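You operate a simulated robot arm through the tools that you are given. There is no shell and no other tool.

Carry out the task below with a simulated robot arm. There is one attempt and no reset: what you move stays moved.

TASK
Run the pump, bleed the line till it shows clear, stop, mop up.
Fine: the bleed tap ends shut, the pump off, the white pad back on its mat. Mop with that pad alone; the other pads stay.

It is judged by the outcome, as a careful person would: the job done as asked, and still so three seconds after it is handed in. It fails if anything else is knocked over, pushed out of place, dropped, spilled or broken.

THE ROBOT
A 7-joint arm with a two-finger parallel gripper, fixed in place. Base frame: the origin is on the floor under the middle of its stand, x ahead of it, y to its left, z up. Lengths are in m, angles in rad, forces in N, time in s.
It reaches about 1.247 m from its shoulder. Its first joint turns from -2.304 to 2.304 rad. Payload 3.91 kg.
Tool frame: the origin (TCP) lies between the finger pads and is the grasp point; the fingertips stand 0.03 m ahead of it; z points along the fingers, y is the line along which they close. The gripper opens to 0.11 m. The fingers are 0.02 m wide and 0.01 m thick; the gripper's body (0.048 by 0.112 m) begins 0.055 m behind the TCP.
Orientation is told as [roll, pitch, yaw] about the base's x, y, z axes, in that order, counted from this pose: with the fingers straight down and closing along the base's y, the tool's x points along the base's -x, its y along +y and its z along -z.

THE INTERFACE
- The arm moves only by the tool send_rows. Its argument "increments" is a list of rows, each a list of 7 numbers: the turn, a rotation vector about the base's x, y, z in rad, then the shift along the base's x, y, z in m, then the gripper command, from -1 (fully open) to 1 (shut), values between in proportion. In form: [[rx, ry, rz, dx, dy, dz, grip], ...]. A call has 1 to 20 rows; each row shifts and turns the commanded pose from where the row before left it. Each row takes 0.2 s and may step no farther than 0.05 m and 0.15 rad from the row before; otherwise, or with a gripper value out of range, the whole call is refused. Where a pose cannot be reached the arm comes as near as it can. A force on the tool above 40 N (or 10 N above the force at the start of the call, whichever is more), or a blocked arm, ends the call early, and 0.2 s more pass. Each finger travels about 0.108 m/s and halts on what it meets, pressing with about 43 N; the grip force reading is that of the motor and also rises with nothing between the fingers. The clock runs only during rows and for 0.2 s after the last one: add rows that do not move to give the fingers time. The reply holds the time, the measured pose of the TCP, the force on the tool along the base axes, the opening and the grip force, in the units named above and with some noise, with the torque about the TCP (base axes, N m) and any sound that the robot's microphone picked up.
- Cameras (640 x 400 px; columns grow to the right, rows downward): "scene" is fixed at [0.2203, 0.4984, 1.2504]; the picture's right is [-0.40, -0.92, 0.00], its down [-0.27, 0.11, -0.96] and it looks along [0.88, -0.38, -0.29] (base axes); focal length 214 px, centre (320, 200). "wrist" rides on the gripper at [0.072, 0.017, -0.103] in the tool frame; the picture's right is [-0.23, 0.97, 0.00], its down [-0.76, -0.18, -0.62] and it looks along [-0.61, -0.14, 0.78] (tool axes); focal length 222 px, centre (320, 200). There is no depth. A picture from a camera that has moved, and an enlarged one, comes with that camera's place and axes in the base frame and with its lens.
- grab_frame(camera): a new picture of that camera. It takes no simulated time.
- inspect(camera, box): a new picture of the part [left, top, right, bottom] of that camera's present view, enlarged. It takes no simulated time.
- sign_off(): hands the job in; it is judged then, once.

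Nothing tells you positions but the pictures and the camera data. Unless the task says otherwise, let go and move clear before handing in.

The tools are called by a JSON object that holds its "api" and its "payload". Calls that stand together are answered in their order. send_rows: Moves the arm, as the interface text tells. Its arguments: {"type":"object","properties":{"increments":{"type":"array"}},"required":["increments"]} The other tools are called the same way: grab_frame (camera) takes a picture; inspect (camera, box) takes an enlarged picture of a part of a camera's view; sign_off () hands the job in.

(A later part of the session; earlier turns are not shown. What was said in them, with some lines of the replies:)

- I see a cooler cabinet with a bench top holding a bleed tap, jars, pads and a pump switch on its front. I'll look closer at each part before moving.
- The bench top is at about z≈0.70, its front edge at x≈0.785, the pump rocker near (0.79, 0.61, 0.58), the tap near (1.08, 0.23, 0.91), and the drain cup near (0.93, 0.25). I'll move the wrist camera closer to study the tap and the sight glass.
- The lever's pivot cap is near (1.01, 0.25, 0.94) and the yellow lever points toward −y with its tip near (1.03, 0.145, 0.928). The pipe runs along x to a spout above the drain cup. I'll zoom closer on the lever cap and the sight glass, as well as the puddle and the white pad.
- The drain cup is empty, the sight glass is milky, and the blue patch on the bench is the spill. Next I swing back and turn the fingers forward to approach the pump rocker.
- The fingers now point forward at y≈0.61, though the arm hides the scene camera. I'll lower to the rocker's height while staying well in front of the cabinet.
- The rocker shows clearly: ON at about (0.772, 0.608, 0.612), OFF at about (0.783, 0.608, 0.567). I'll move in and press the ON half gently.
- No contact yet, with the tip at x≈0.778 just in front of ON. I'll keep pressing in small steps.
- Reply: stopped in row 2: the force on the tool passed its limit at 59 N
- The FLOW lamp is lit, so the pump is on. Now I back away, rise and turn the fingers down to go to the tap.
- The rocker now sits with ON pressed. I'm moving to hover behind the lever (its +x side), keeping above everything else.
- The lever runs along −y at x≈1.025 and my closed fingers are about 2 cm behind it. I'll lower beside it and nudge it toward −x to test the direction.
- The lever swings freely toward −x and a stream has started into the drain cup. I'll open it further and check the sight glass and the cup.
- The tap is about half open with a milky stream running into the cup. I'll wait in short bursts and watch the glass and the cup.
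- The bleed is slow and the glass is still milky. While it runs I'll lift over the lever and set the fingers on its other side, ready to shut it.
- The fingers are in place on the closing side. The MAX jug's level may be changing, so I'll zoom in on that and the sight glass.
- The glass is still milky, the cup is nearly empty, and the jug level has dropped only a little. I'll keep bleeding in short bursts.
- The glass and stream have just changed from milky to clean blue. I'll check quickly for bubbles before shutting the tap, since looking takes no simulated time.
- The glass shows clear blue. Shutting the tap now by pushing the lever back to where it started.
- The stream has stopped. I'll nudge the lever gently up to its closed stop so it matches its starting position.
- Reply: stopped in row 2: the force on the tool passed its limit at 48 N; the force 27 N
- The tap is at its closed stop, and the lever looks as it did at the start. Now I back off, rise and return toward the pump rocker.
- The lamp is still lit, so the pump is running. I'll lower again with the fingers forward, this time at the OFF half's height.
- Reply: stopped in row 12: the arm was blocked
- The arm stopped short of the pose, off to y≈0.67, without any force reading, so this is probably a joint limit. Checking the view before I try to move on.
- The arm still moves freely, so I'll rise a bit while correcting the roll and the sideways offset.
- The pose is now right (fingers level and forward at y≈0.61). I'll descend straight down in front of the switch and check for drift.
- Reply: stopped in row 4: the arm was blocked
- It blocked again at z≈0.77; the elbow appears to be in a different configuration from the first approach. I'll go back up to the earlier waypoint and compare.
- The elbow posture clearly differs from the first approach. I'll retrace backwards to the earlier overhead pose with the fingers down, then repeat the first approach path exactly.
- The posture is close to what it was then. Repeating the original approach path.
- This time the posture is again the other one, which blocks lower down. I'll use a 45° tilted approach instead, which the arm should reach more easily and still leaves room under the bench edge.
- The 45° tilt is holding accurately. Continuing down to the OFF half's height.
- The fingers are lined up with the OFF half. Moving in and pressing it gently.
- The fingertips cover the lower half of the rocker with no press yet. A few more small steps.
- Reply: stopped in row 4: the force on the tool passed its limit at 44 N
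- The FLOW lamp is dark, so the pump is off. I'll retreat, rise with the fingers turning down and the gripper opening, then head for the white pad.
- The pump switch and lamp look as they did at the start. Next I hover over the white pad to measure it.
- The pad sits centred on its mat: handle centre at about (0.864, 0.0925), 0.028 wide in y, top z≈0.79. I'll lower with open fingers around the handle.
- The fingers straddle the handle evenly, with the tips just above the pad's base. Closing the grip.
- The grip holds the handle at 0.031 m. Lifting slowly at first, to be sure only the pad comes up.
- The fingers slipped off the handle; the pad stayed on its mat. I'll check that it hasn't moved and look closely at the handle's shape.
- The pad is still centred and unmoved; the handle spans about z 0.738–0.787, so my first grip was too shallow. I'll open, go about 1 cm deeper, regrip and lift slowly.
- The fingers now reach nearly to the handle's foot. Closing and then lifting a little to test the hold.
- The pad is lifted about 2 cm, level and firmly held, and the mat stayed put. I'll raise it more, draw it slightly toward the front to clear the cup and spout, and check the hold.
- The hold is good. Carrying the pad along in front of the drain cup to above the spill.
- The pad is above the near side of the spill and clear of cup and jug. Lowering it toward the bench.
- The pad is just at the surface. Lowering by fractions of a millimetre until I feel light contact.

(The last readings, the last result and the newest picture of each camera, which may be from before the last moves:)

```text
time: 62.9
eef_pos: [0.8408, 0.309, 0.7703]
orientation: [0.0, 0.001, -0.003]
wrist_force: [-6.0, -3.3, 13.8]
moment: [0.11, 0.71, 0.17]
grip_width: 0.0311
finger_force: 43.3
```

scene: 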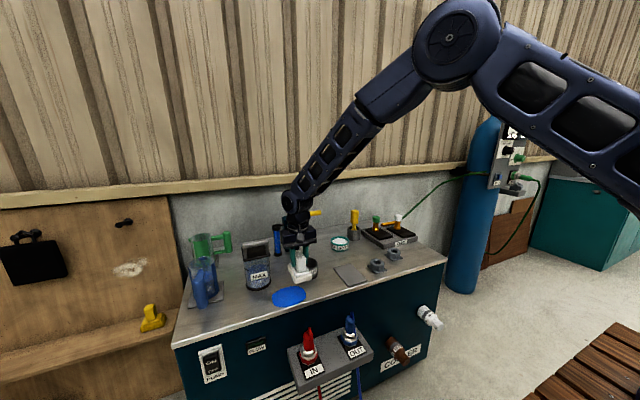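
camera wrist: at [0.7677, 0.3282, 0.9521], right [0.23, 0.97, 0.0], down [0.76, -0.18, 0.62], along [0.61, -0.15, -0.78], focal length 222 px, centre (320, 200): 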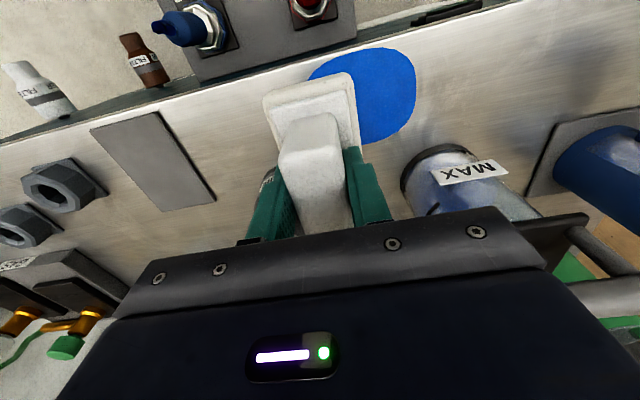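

Contact found with about 14 N. I'll ease off slightly and sweep across the spill toward +y.

{"api": "send_rows", "payload": {"increments": [[0, 0, 0, 0, 0.004, 0.0004, 1], [0, 0, 0, 0, 0.01, 0, 1], [0, 0, 0, 0, 0.012, 0, 1], [0, 0, 0, 0, 0.012, 0, 1], [0, 0, 0, 0, 0.012, 0, 1]]}}

{"api": "inspect", "payload": {"camera": "scene", "box": [230, 220, 350, 320]}}

{"api": "grab_frame", "payload": {"camera": "wrist"}}

```text
time: 64.1
eef_pos: [0.8407, 0.3585, 0.7695]
orientation: [0.0, -0.002, -0.004]
wrist_force: [1.2, -10.7, 30.3]
moment: [-0.24, 0.24, 0.13]
grip_width: 0.0313
finger_force: 42.8
```

```text
4.00 times, centred on (290, 270) of scene
camera zoom: at [0.2203, 0.4984, 1.2504], right [-0.4, -0.92, 0.0], down [-0.27, 0.11, -0.96], along [0.88, -0.38, -0.29], focal length 858 px, centre (440, -80)
```

zoom: 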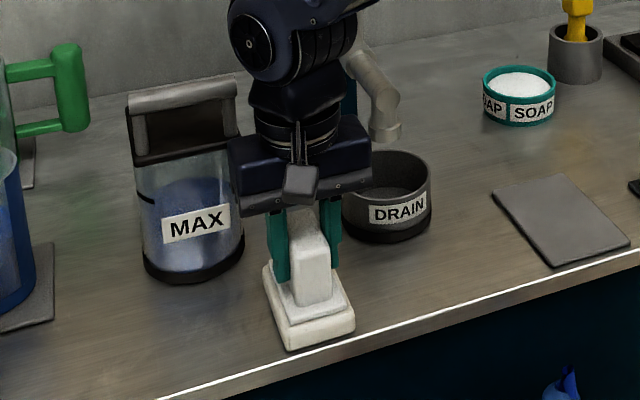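

```text
taken
camera wrist: at [0.7674, 0.3775, 0.8731], right [0.23, 0.97, 0.0], down [0.76, -0.18, 0.62], along [0.61, -0.14, -0.78], focal length 222 px, centre (320, 200)
```

wrist: 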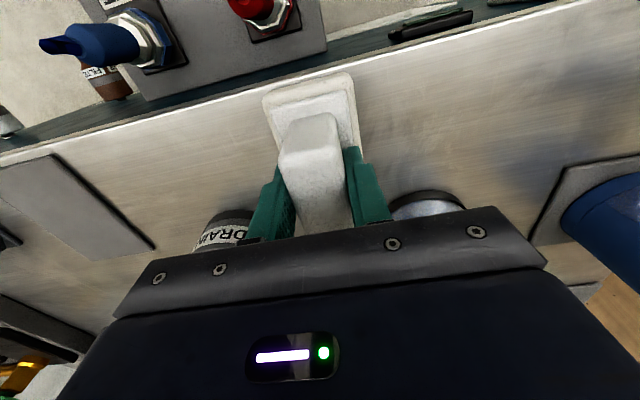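

The visible blue is gone except for anything under the pad. I'll ease the pressure and finish the sweep to +y, then come back.

{"api": "send_rows", "payload": {"increments": [[0, 0, 0, 0, 0.008, 0.001, 1], [0, 0, 0, 0, 0.01, 0.0005, 1], [0, 0, 0, 0, 0.01, 0, 1], [0, 0, 0, 0, 0.01, 0, 1]]}}

{"api": "inspect", "payload": {"camera": "scene", "box": [230, 220, 350, 320]}}

{"api": "grab_frame", "payload": {"camera": "wrist"}}

```text
time: 65.1
eef_pos: [0.8398, 0.3962, 0.7711]
orientation: [-0.004, 0.002, -0.004]
wrist_force: [0.6, -0.1, -0.7]
moment: [-0.01, 0.0, -0.04]
grip_width: 0.0313
finger_force: 43.1
```

```text
4.00 times, centred on (290, 270) of scene
camera zoom: at [0.2203, 0.4984, 1.2504], right [-0.4, -0.92, 0.0], down [-0.27, 0.11, -0.96], along [0.88, -0.38, -0.29], focal length 858 px, centre (440, -80)
```

zoom: 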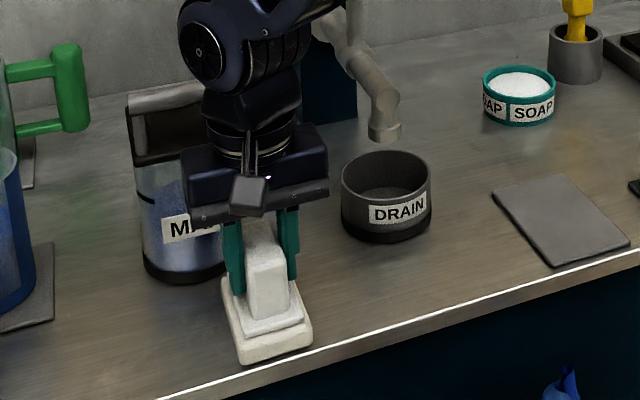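

```text
taken
camera wrist: at [0.7671, 0.415, 0.8738], right [0.23, 0.97, 0.0], down [0.76, -0.18, 0.62], along [0.61, -0.15, -0.78], focal length 222 px, centre (320, 200)
```

wrist: 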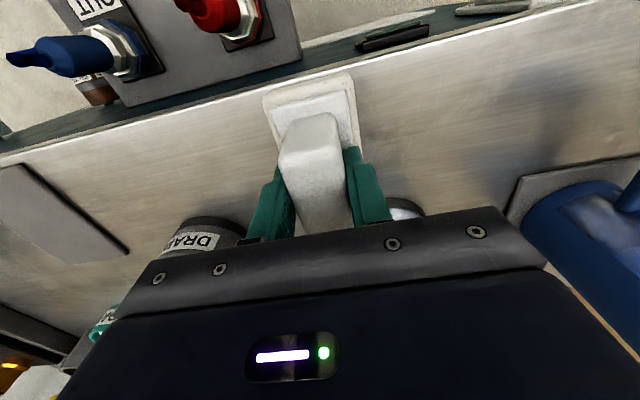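

I see no blue left on the bench. I'll lift the pad a little to check underneath it.

{"api": "send_rows", "payload": {"increments": [[0, 0, 0, 0, 0, 0.015, 1], [0, 0, 0, 0, 0, 0.025, 1], [0, 0, 0, -0.005, -0.005, 0.03, 1]]}}

{"api": "inspect", "payload": {"camera": "scene", "box": [220, 230, 340, 330]}}

{"api": "grab_frame", "payload": {"camera": "wrist"}}

{"api": "grab_frame", "payload": {"camera": "scene"}}

```text
time: 65.9
eef_pos: [0.8364, 0.3919, 0.84]
orientation: [-0.003, 0.0, -0.005]
wrist_force: [0.7, 1.5, -0.8]
moment: [-0.02, 0.03, 0.02]
grip_width: 0.0314
finger_force: 43.1
```

```text
4.00 times, centred on (280, 280) of scene
camera zoom: at [0.2203, 0.4984, 1.2504], right [-0.4, -0.92, 0.0], down [-0.27, 0.11, -0.96], along [0.88, -0.38, -0.29], focal length 858 px, centre (480, -120)
```

zoom: 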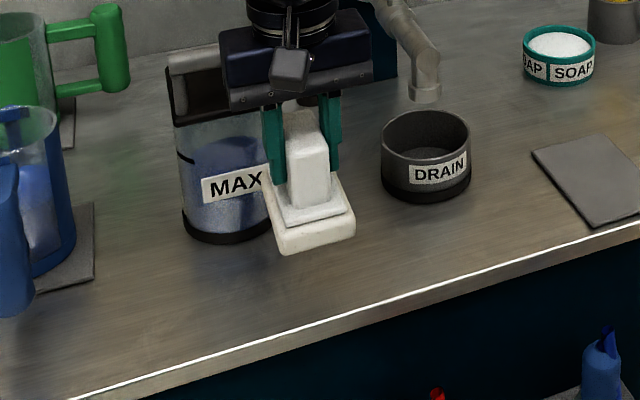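

```text
taken
camera wrist: at [0.7626, 0.4107, 0.9443], right [0.23, 0.97, 0.0], down [0.76, -0.18, 0.62], along [0.61, -0.15, -0.78], focal length 222 px, centre (320, 200)
```

wrist: 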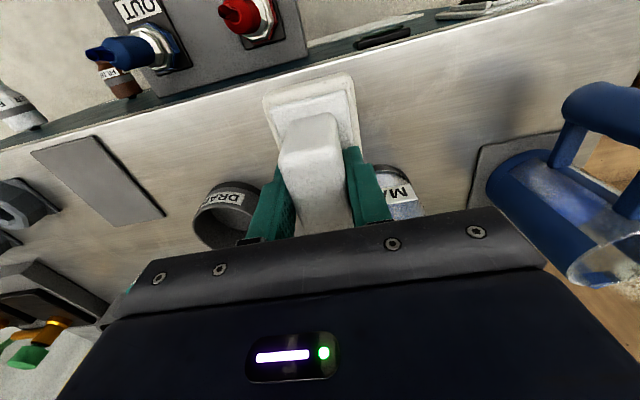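

```text
taken
```

scene: 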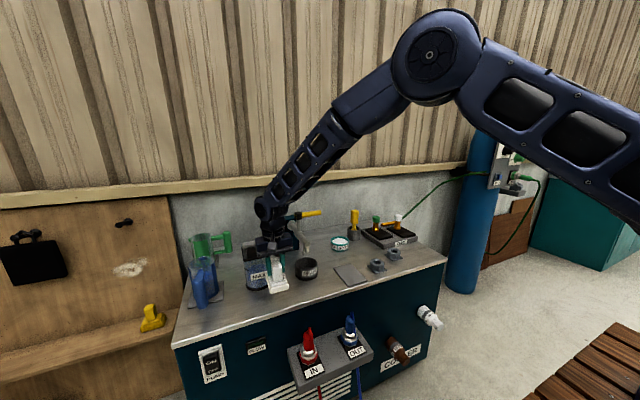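

The spill is gone. Carrying the pad back along the same way in front of the cup toward its mat.

{"api": "send_rows", "payload": {"increments": [[0, 0, 0, -0.004, -0.01, 0.01, 1], [0, 0, 0, -0.004, -0.02, 0.01, 1], [0, 0, 0, 0, -0.025, 0, 1], [0, 0, 0, 0, -0.025, 0, 1], [0, 0, 0, 0, -0.025, 0, 1], [0, 0, 0, 0, -0.025, 0, 1], [0, 0, 0, 0, -0.025, 0, 1], [0, 0, 0, 0, -0.025, 0, 1], [0, 0, 0, 0, -0.025, 0, 1], [0, 0, 0, 0, -0.025, 0, 1], [0, 0, 0, 0, -0.025, 0, 1], [0, 0, 0, 0, -0.02, 0, 1], [0, 0, 0, 0.005, -0.015, 0, 1], [0, 0, 0, 0.012, -0.009, 0, 1], [0, 0, 0, 0.012, 0, 0, 1], [0, 0, 0, 0.006, 0, 0, 1]]}}

{"api": "grab_frame", "payload": {"camera": "wrist"}}

{"api": "inspect", "payload": {"camera": "scene", "box": [310, 220, 420, 295]}}

```text
time: 69.3
eef_pos: [0.8621, 0.0926, 0.8603]
orientation: [-0.004, -0.001, -0.005]
wrist_force: [-0.1, 0.4, -0.6]
moment: [0.03, 0.0, 0.0]
grip_width: 0.0313
finger_force: 42.6
```

```text
taken
camera wrist: at [0.7903, 0.111, 0.9651], right [0.23, 0.97, 0.0], down [0.76, -0.18, 0.62], along [0.61, -0.15, -0.78], focal length 222 px, centre (320, 200)
```

wrist: 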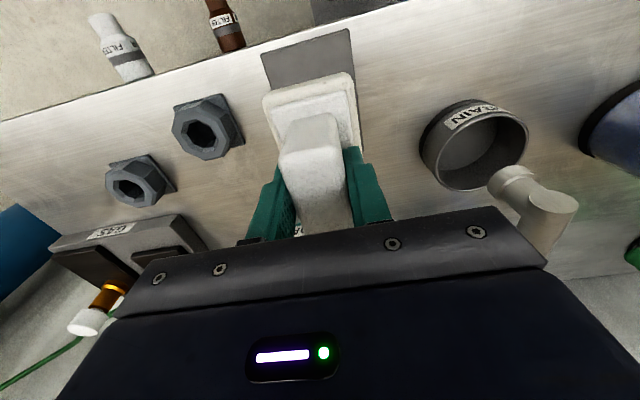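

```text
5.33 times, centred on (365, 258) of scene
camera zoom: at [0.2203, 0.4984, 1.2504], right [-0.4, -0.92, 0.0], down [-0.27, 0.11, -0.96], along [0.88, -0.38, -0.29], focal length 1144 px, centre (80, -107)
```

zoom: 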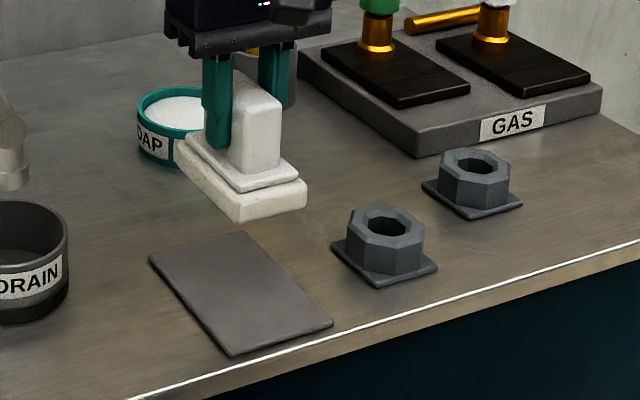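

The pad is straight above its mat. Lowering it gently.

{"api": "send_rows", "payload": {"increments": [[0, 0, 0, 0.001, 0, -0.025, 1], [0, 0, 0, 0, 0, -0.03, 1], [0, 0, 0, 0, 0, -0.018, 1], [0, 0, 0, 0, 0, -0.006, 1], [0, 0, 0, 0, 0, -0.002, 1], [0, 0, 0, 0, 0, -0.001, 1]]}}

{"api": "inspect", "payload": {"camera": "scene", "box": [325, 235, 385, 290]}}

```text
time: 70.7
eef_pos: [0.8629, 0.0926, 0.778]
orientation: [-0.003, 0.001, -0.005]
wrist_force: [0.4, 0.1, -0.2]
moment: [0.0, 0.02, 0.02]
grip_width: 0.0312
finger_force: 43.0
```

```text
7.27 times, centred on (355, 262) of scene
camera zoom: at [0.2203, 0.4984, 1.2504], right [-0.4, -0.92, 0.0], down [-0.27, 0.11, -0.96], along [0.88, -0.38, -0.29], focal length 1560 px, centre (66, -254)
```

zoom: 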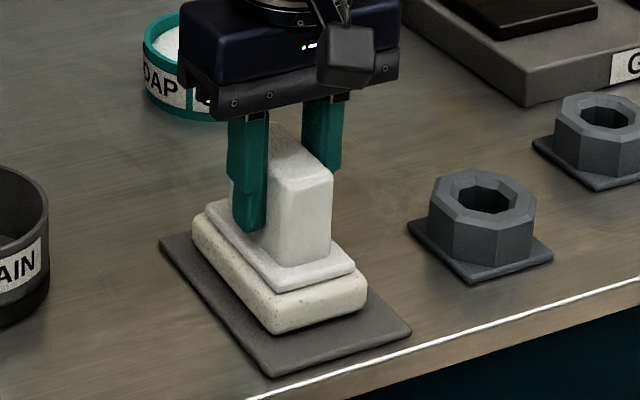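

The pad is a few millimetres above the mat. Lowering in 1 mm steps until it touches.

{"api": "send_rows", "payload": {"increments": [[0, 0, 0, 0, 0, -0.001, 1], [0, 0, 0, 0, 0, -0.001, 1], [0, 0, 0, 0, 0, -0.001, 1]]}}

```text
time: 71.5
eef_pos: [0.8621, 0.0933, 0.7767]
orientation: [-0.002, 0.0, -0.003]
wrist_force: [-1.2, -1.1, 3.4]
moment: [0.0, 0.01, 0.02]
grip_width: 0.0312
finger_force: 42.7
```

The pad is resting on the mat (about 3 N). Opening the fingers evenly and letting them clear before rising.

{"api": "send_rows", "payload": {"increments": [[0, 0, 0, 0, 0, 0, 0.35], [0, 0, 0, 0, 0, 0, 0], [0, 0, 0, 0, 0, 0, -0.2], [0, 0, 0, 0, 0, 0, -0.2]]}}

{"api": "inspect", "payload": {"camera": "scene", "box": [325, 235, 385, 290]}}

{"api": "grab_frame", "payload": {"camera": "wrist"}}

```text
time: 72.5
eef_pos: [0.8634, 0.0925, 0.7753]
orientation: [-0.003, 0.002, -0.004]
wrist_force: [-0.1, -0.3, -0.7]
moment: [0.02, -0.01, 0.01]
grip_width: 0.0661
finger_force: 0.1
```

```text
7.27 times, centred on (355, 262) of scene
camera zoom: at [0.2203, 0.4984, 1.2504], right [-0.4, -0.92, 0.0], down [-0.27, 0.11, -0.96], along [0.88, -0.38, -0.29], focal length 1560 px, centre (66, -254)
```

zoom: 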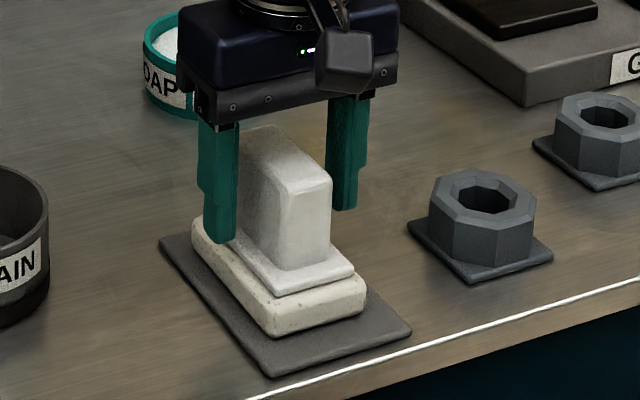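

```text
taken
camera wrist: at [0.79, 0.1116, 0.8791], right [0.23, 0.97, 0.0], down [0.76, -0.18, 0.62], along [0.61, -0.15, -0.78], focal length 222 px, centre (320, 200)
```

wrist: 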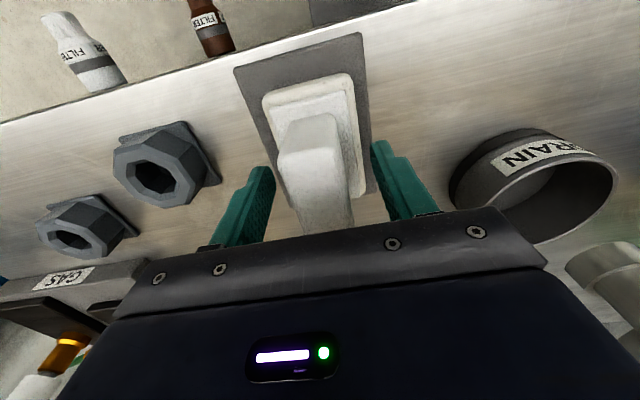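

The pad stands squarely on its mat and the fingers are clear of it. Rising straight up and then back toward the start, before a final check.

{"api": "send_rows", "payload": {"increments": [[0, 0, 0, 0, 0, 0.02, -0.2], [0, 0, 0, 0, 0, 0.04, -0.2], [0, 0, 0, 0, 0, 0.045, -0.2], [0, 0, 0, 0, 0, 0.045, -0.2], [0, 0, 0, 0, 0, 0.045, -0.2], [0, 0, 0, -0.03, 0.01, 0.035, -0.2], [0, 0, 0, -0.04, 0.01, 0.02, -0.2], [0, 0, 0, -0.045, 0.01, 0.015, -0.2], [0, 0, 0, -0.045, 0.015, 0.01, -0.2], [0, 0, 0, -0.045, 0.015, 0.01, -0.2], [0, 0, 0, -0.045, 0.015, 0.01, -0.2], [0, 0, 0, -0.045, 0.015, 0.01, -0.2]]}}

{"api": "grab_frame", "payload": {"camera": "scene"}}

{"api": "inspect", "payload": {"camera": "scene", "box": [230, 200, 350, 310]}}

{"api": "inspect", "payload": {"camera": "scene", "box": [310, 200, 450, 295]}}

{"api": "inspect", "payload": {"camera": "scene", "box": [170, 290, 330, 400]}}

{"api": "grab_frame", "payload": {"camera": "wrist"}}

```text
time: 75.1
eef_pos: [0.5692, 0.1824, 1.0799]
orientation: [-0.004, 0.003, -0.003]
wrist_force: [0.9, 0.0, -0.7]
moment: [-0.01, 0.03, 0.01]
grip_width: 0.066
finger_force: 0.1
```

```text
taken
```

scene: 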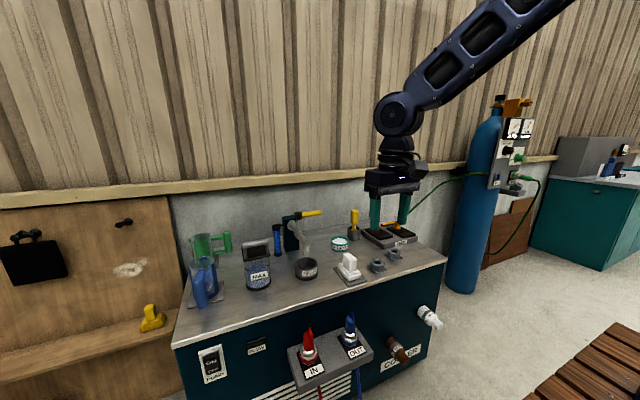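

```text
3.64 times, centred on (290, 255) of scene
camera zoom: at [0.2203, 0.4984, 1.2504], right [-0.4, -0.92, 0.0], down [-0.27, 0.11, -0.96], along [0.88, -0.38, -0.29], focal length 780 px, centre (429, 0)
```

zoom: 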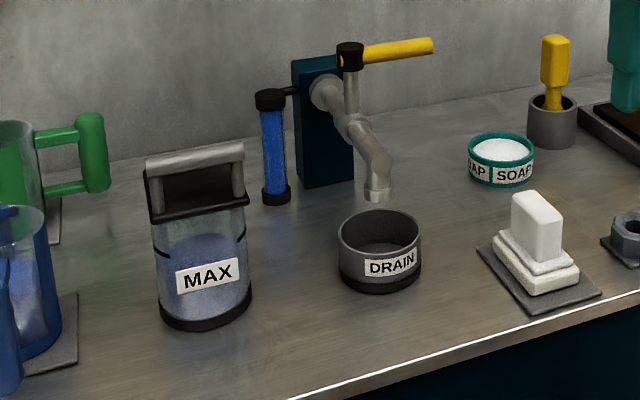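

```text
4.21 times, centred on (380, 248) of scene
camera zoom: at [0.2203, 0.4984, 1.2504], right [-0.4, -0.92, 0.0], down [-0.27, 0.11, -0.96], along [0.88, -0.38, -0.29], focal length 903 px, centre (67, 0)
```

zoom: 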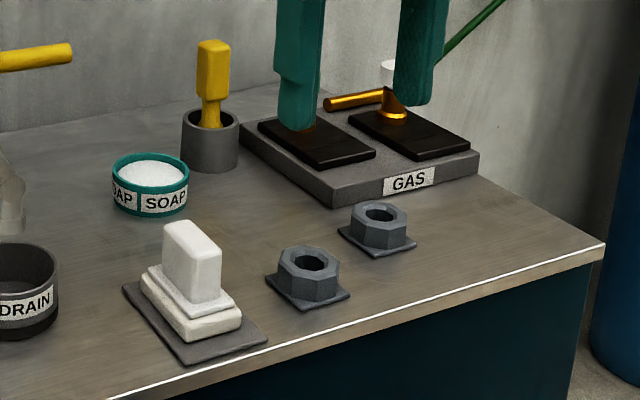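

```text
3.64 times, centred on (250, 345) of scene
camera zoom: at [0.2203, 0.4984, 1.2504], right [-0.4, -0.92, 0.0], down [-0.27, 0.11, -0.96], along [0.88, -0.38, -0.29], focal length 780 px, centre (574, -327)
```

zoom: 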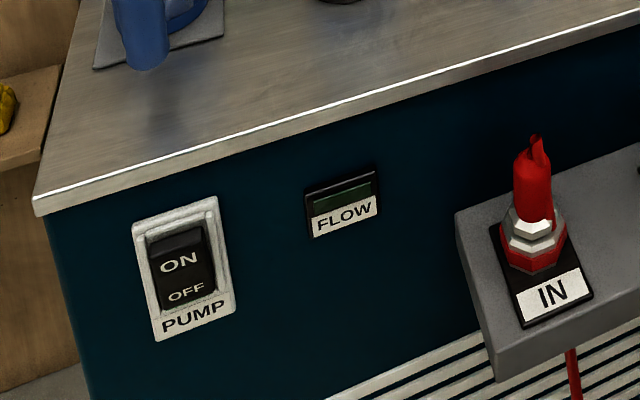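

```text
taken
camera wrist: at [0.4967, 0.1999, 1.1829], right [0.23, 0.97, 0.0], down [0.76, -0.18, 0.62], along [0.61, -0.15, -0.78], focal length 222 px, centre (320, 200)
```

wrist: 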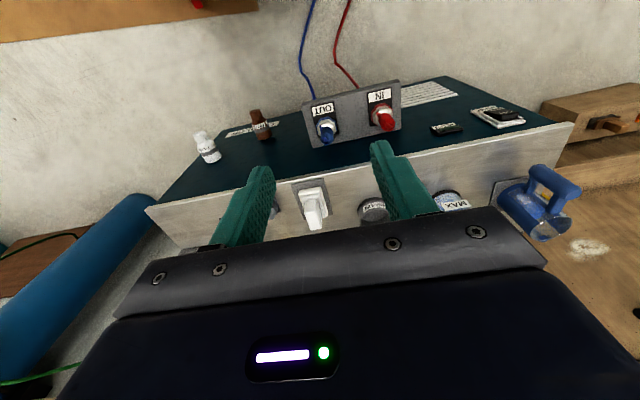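

Everything checks out: the sight glass shows clear blue, the tap lever is back at its shut stop, the spout is dry, and the pump rocker is at OFF with the FLOW lamp dark. The spill is gone, the white pad is on its mat, the other items are unmoved, and the arm is clear, so I'm handing in.

{"api": "sign_off", "payload": {}}

```text
The job is handed in.
```

The job is done and handed in. The pump is off with the FLOW lamp dark, and the bleed tap is back against its shut stop. The white pad is back on its mat.

- **Bleed:** I ran the pump and opened the tap. I shut it again when the sight glass and the stream turned from milky to clear blue. What bled off went into the drain cup, and the MAX jug dropped a little.
- **Pump:** The arm's first tries at OFF were blocked, so I came at the switch from a different angle. The pump ran about 20 seconds longer than needed, with the tap shut.
- **Mop-up:** One pass with the white pad cleared the blue spill; I lifted the pad afterwards and saw none left. My first grip on the pad slipped off, but the pad stayed on its mat and wasn't dropped.

In the last pictures nothing else had been moved, spilled or touched. The arm is clear of the bench.
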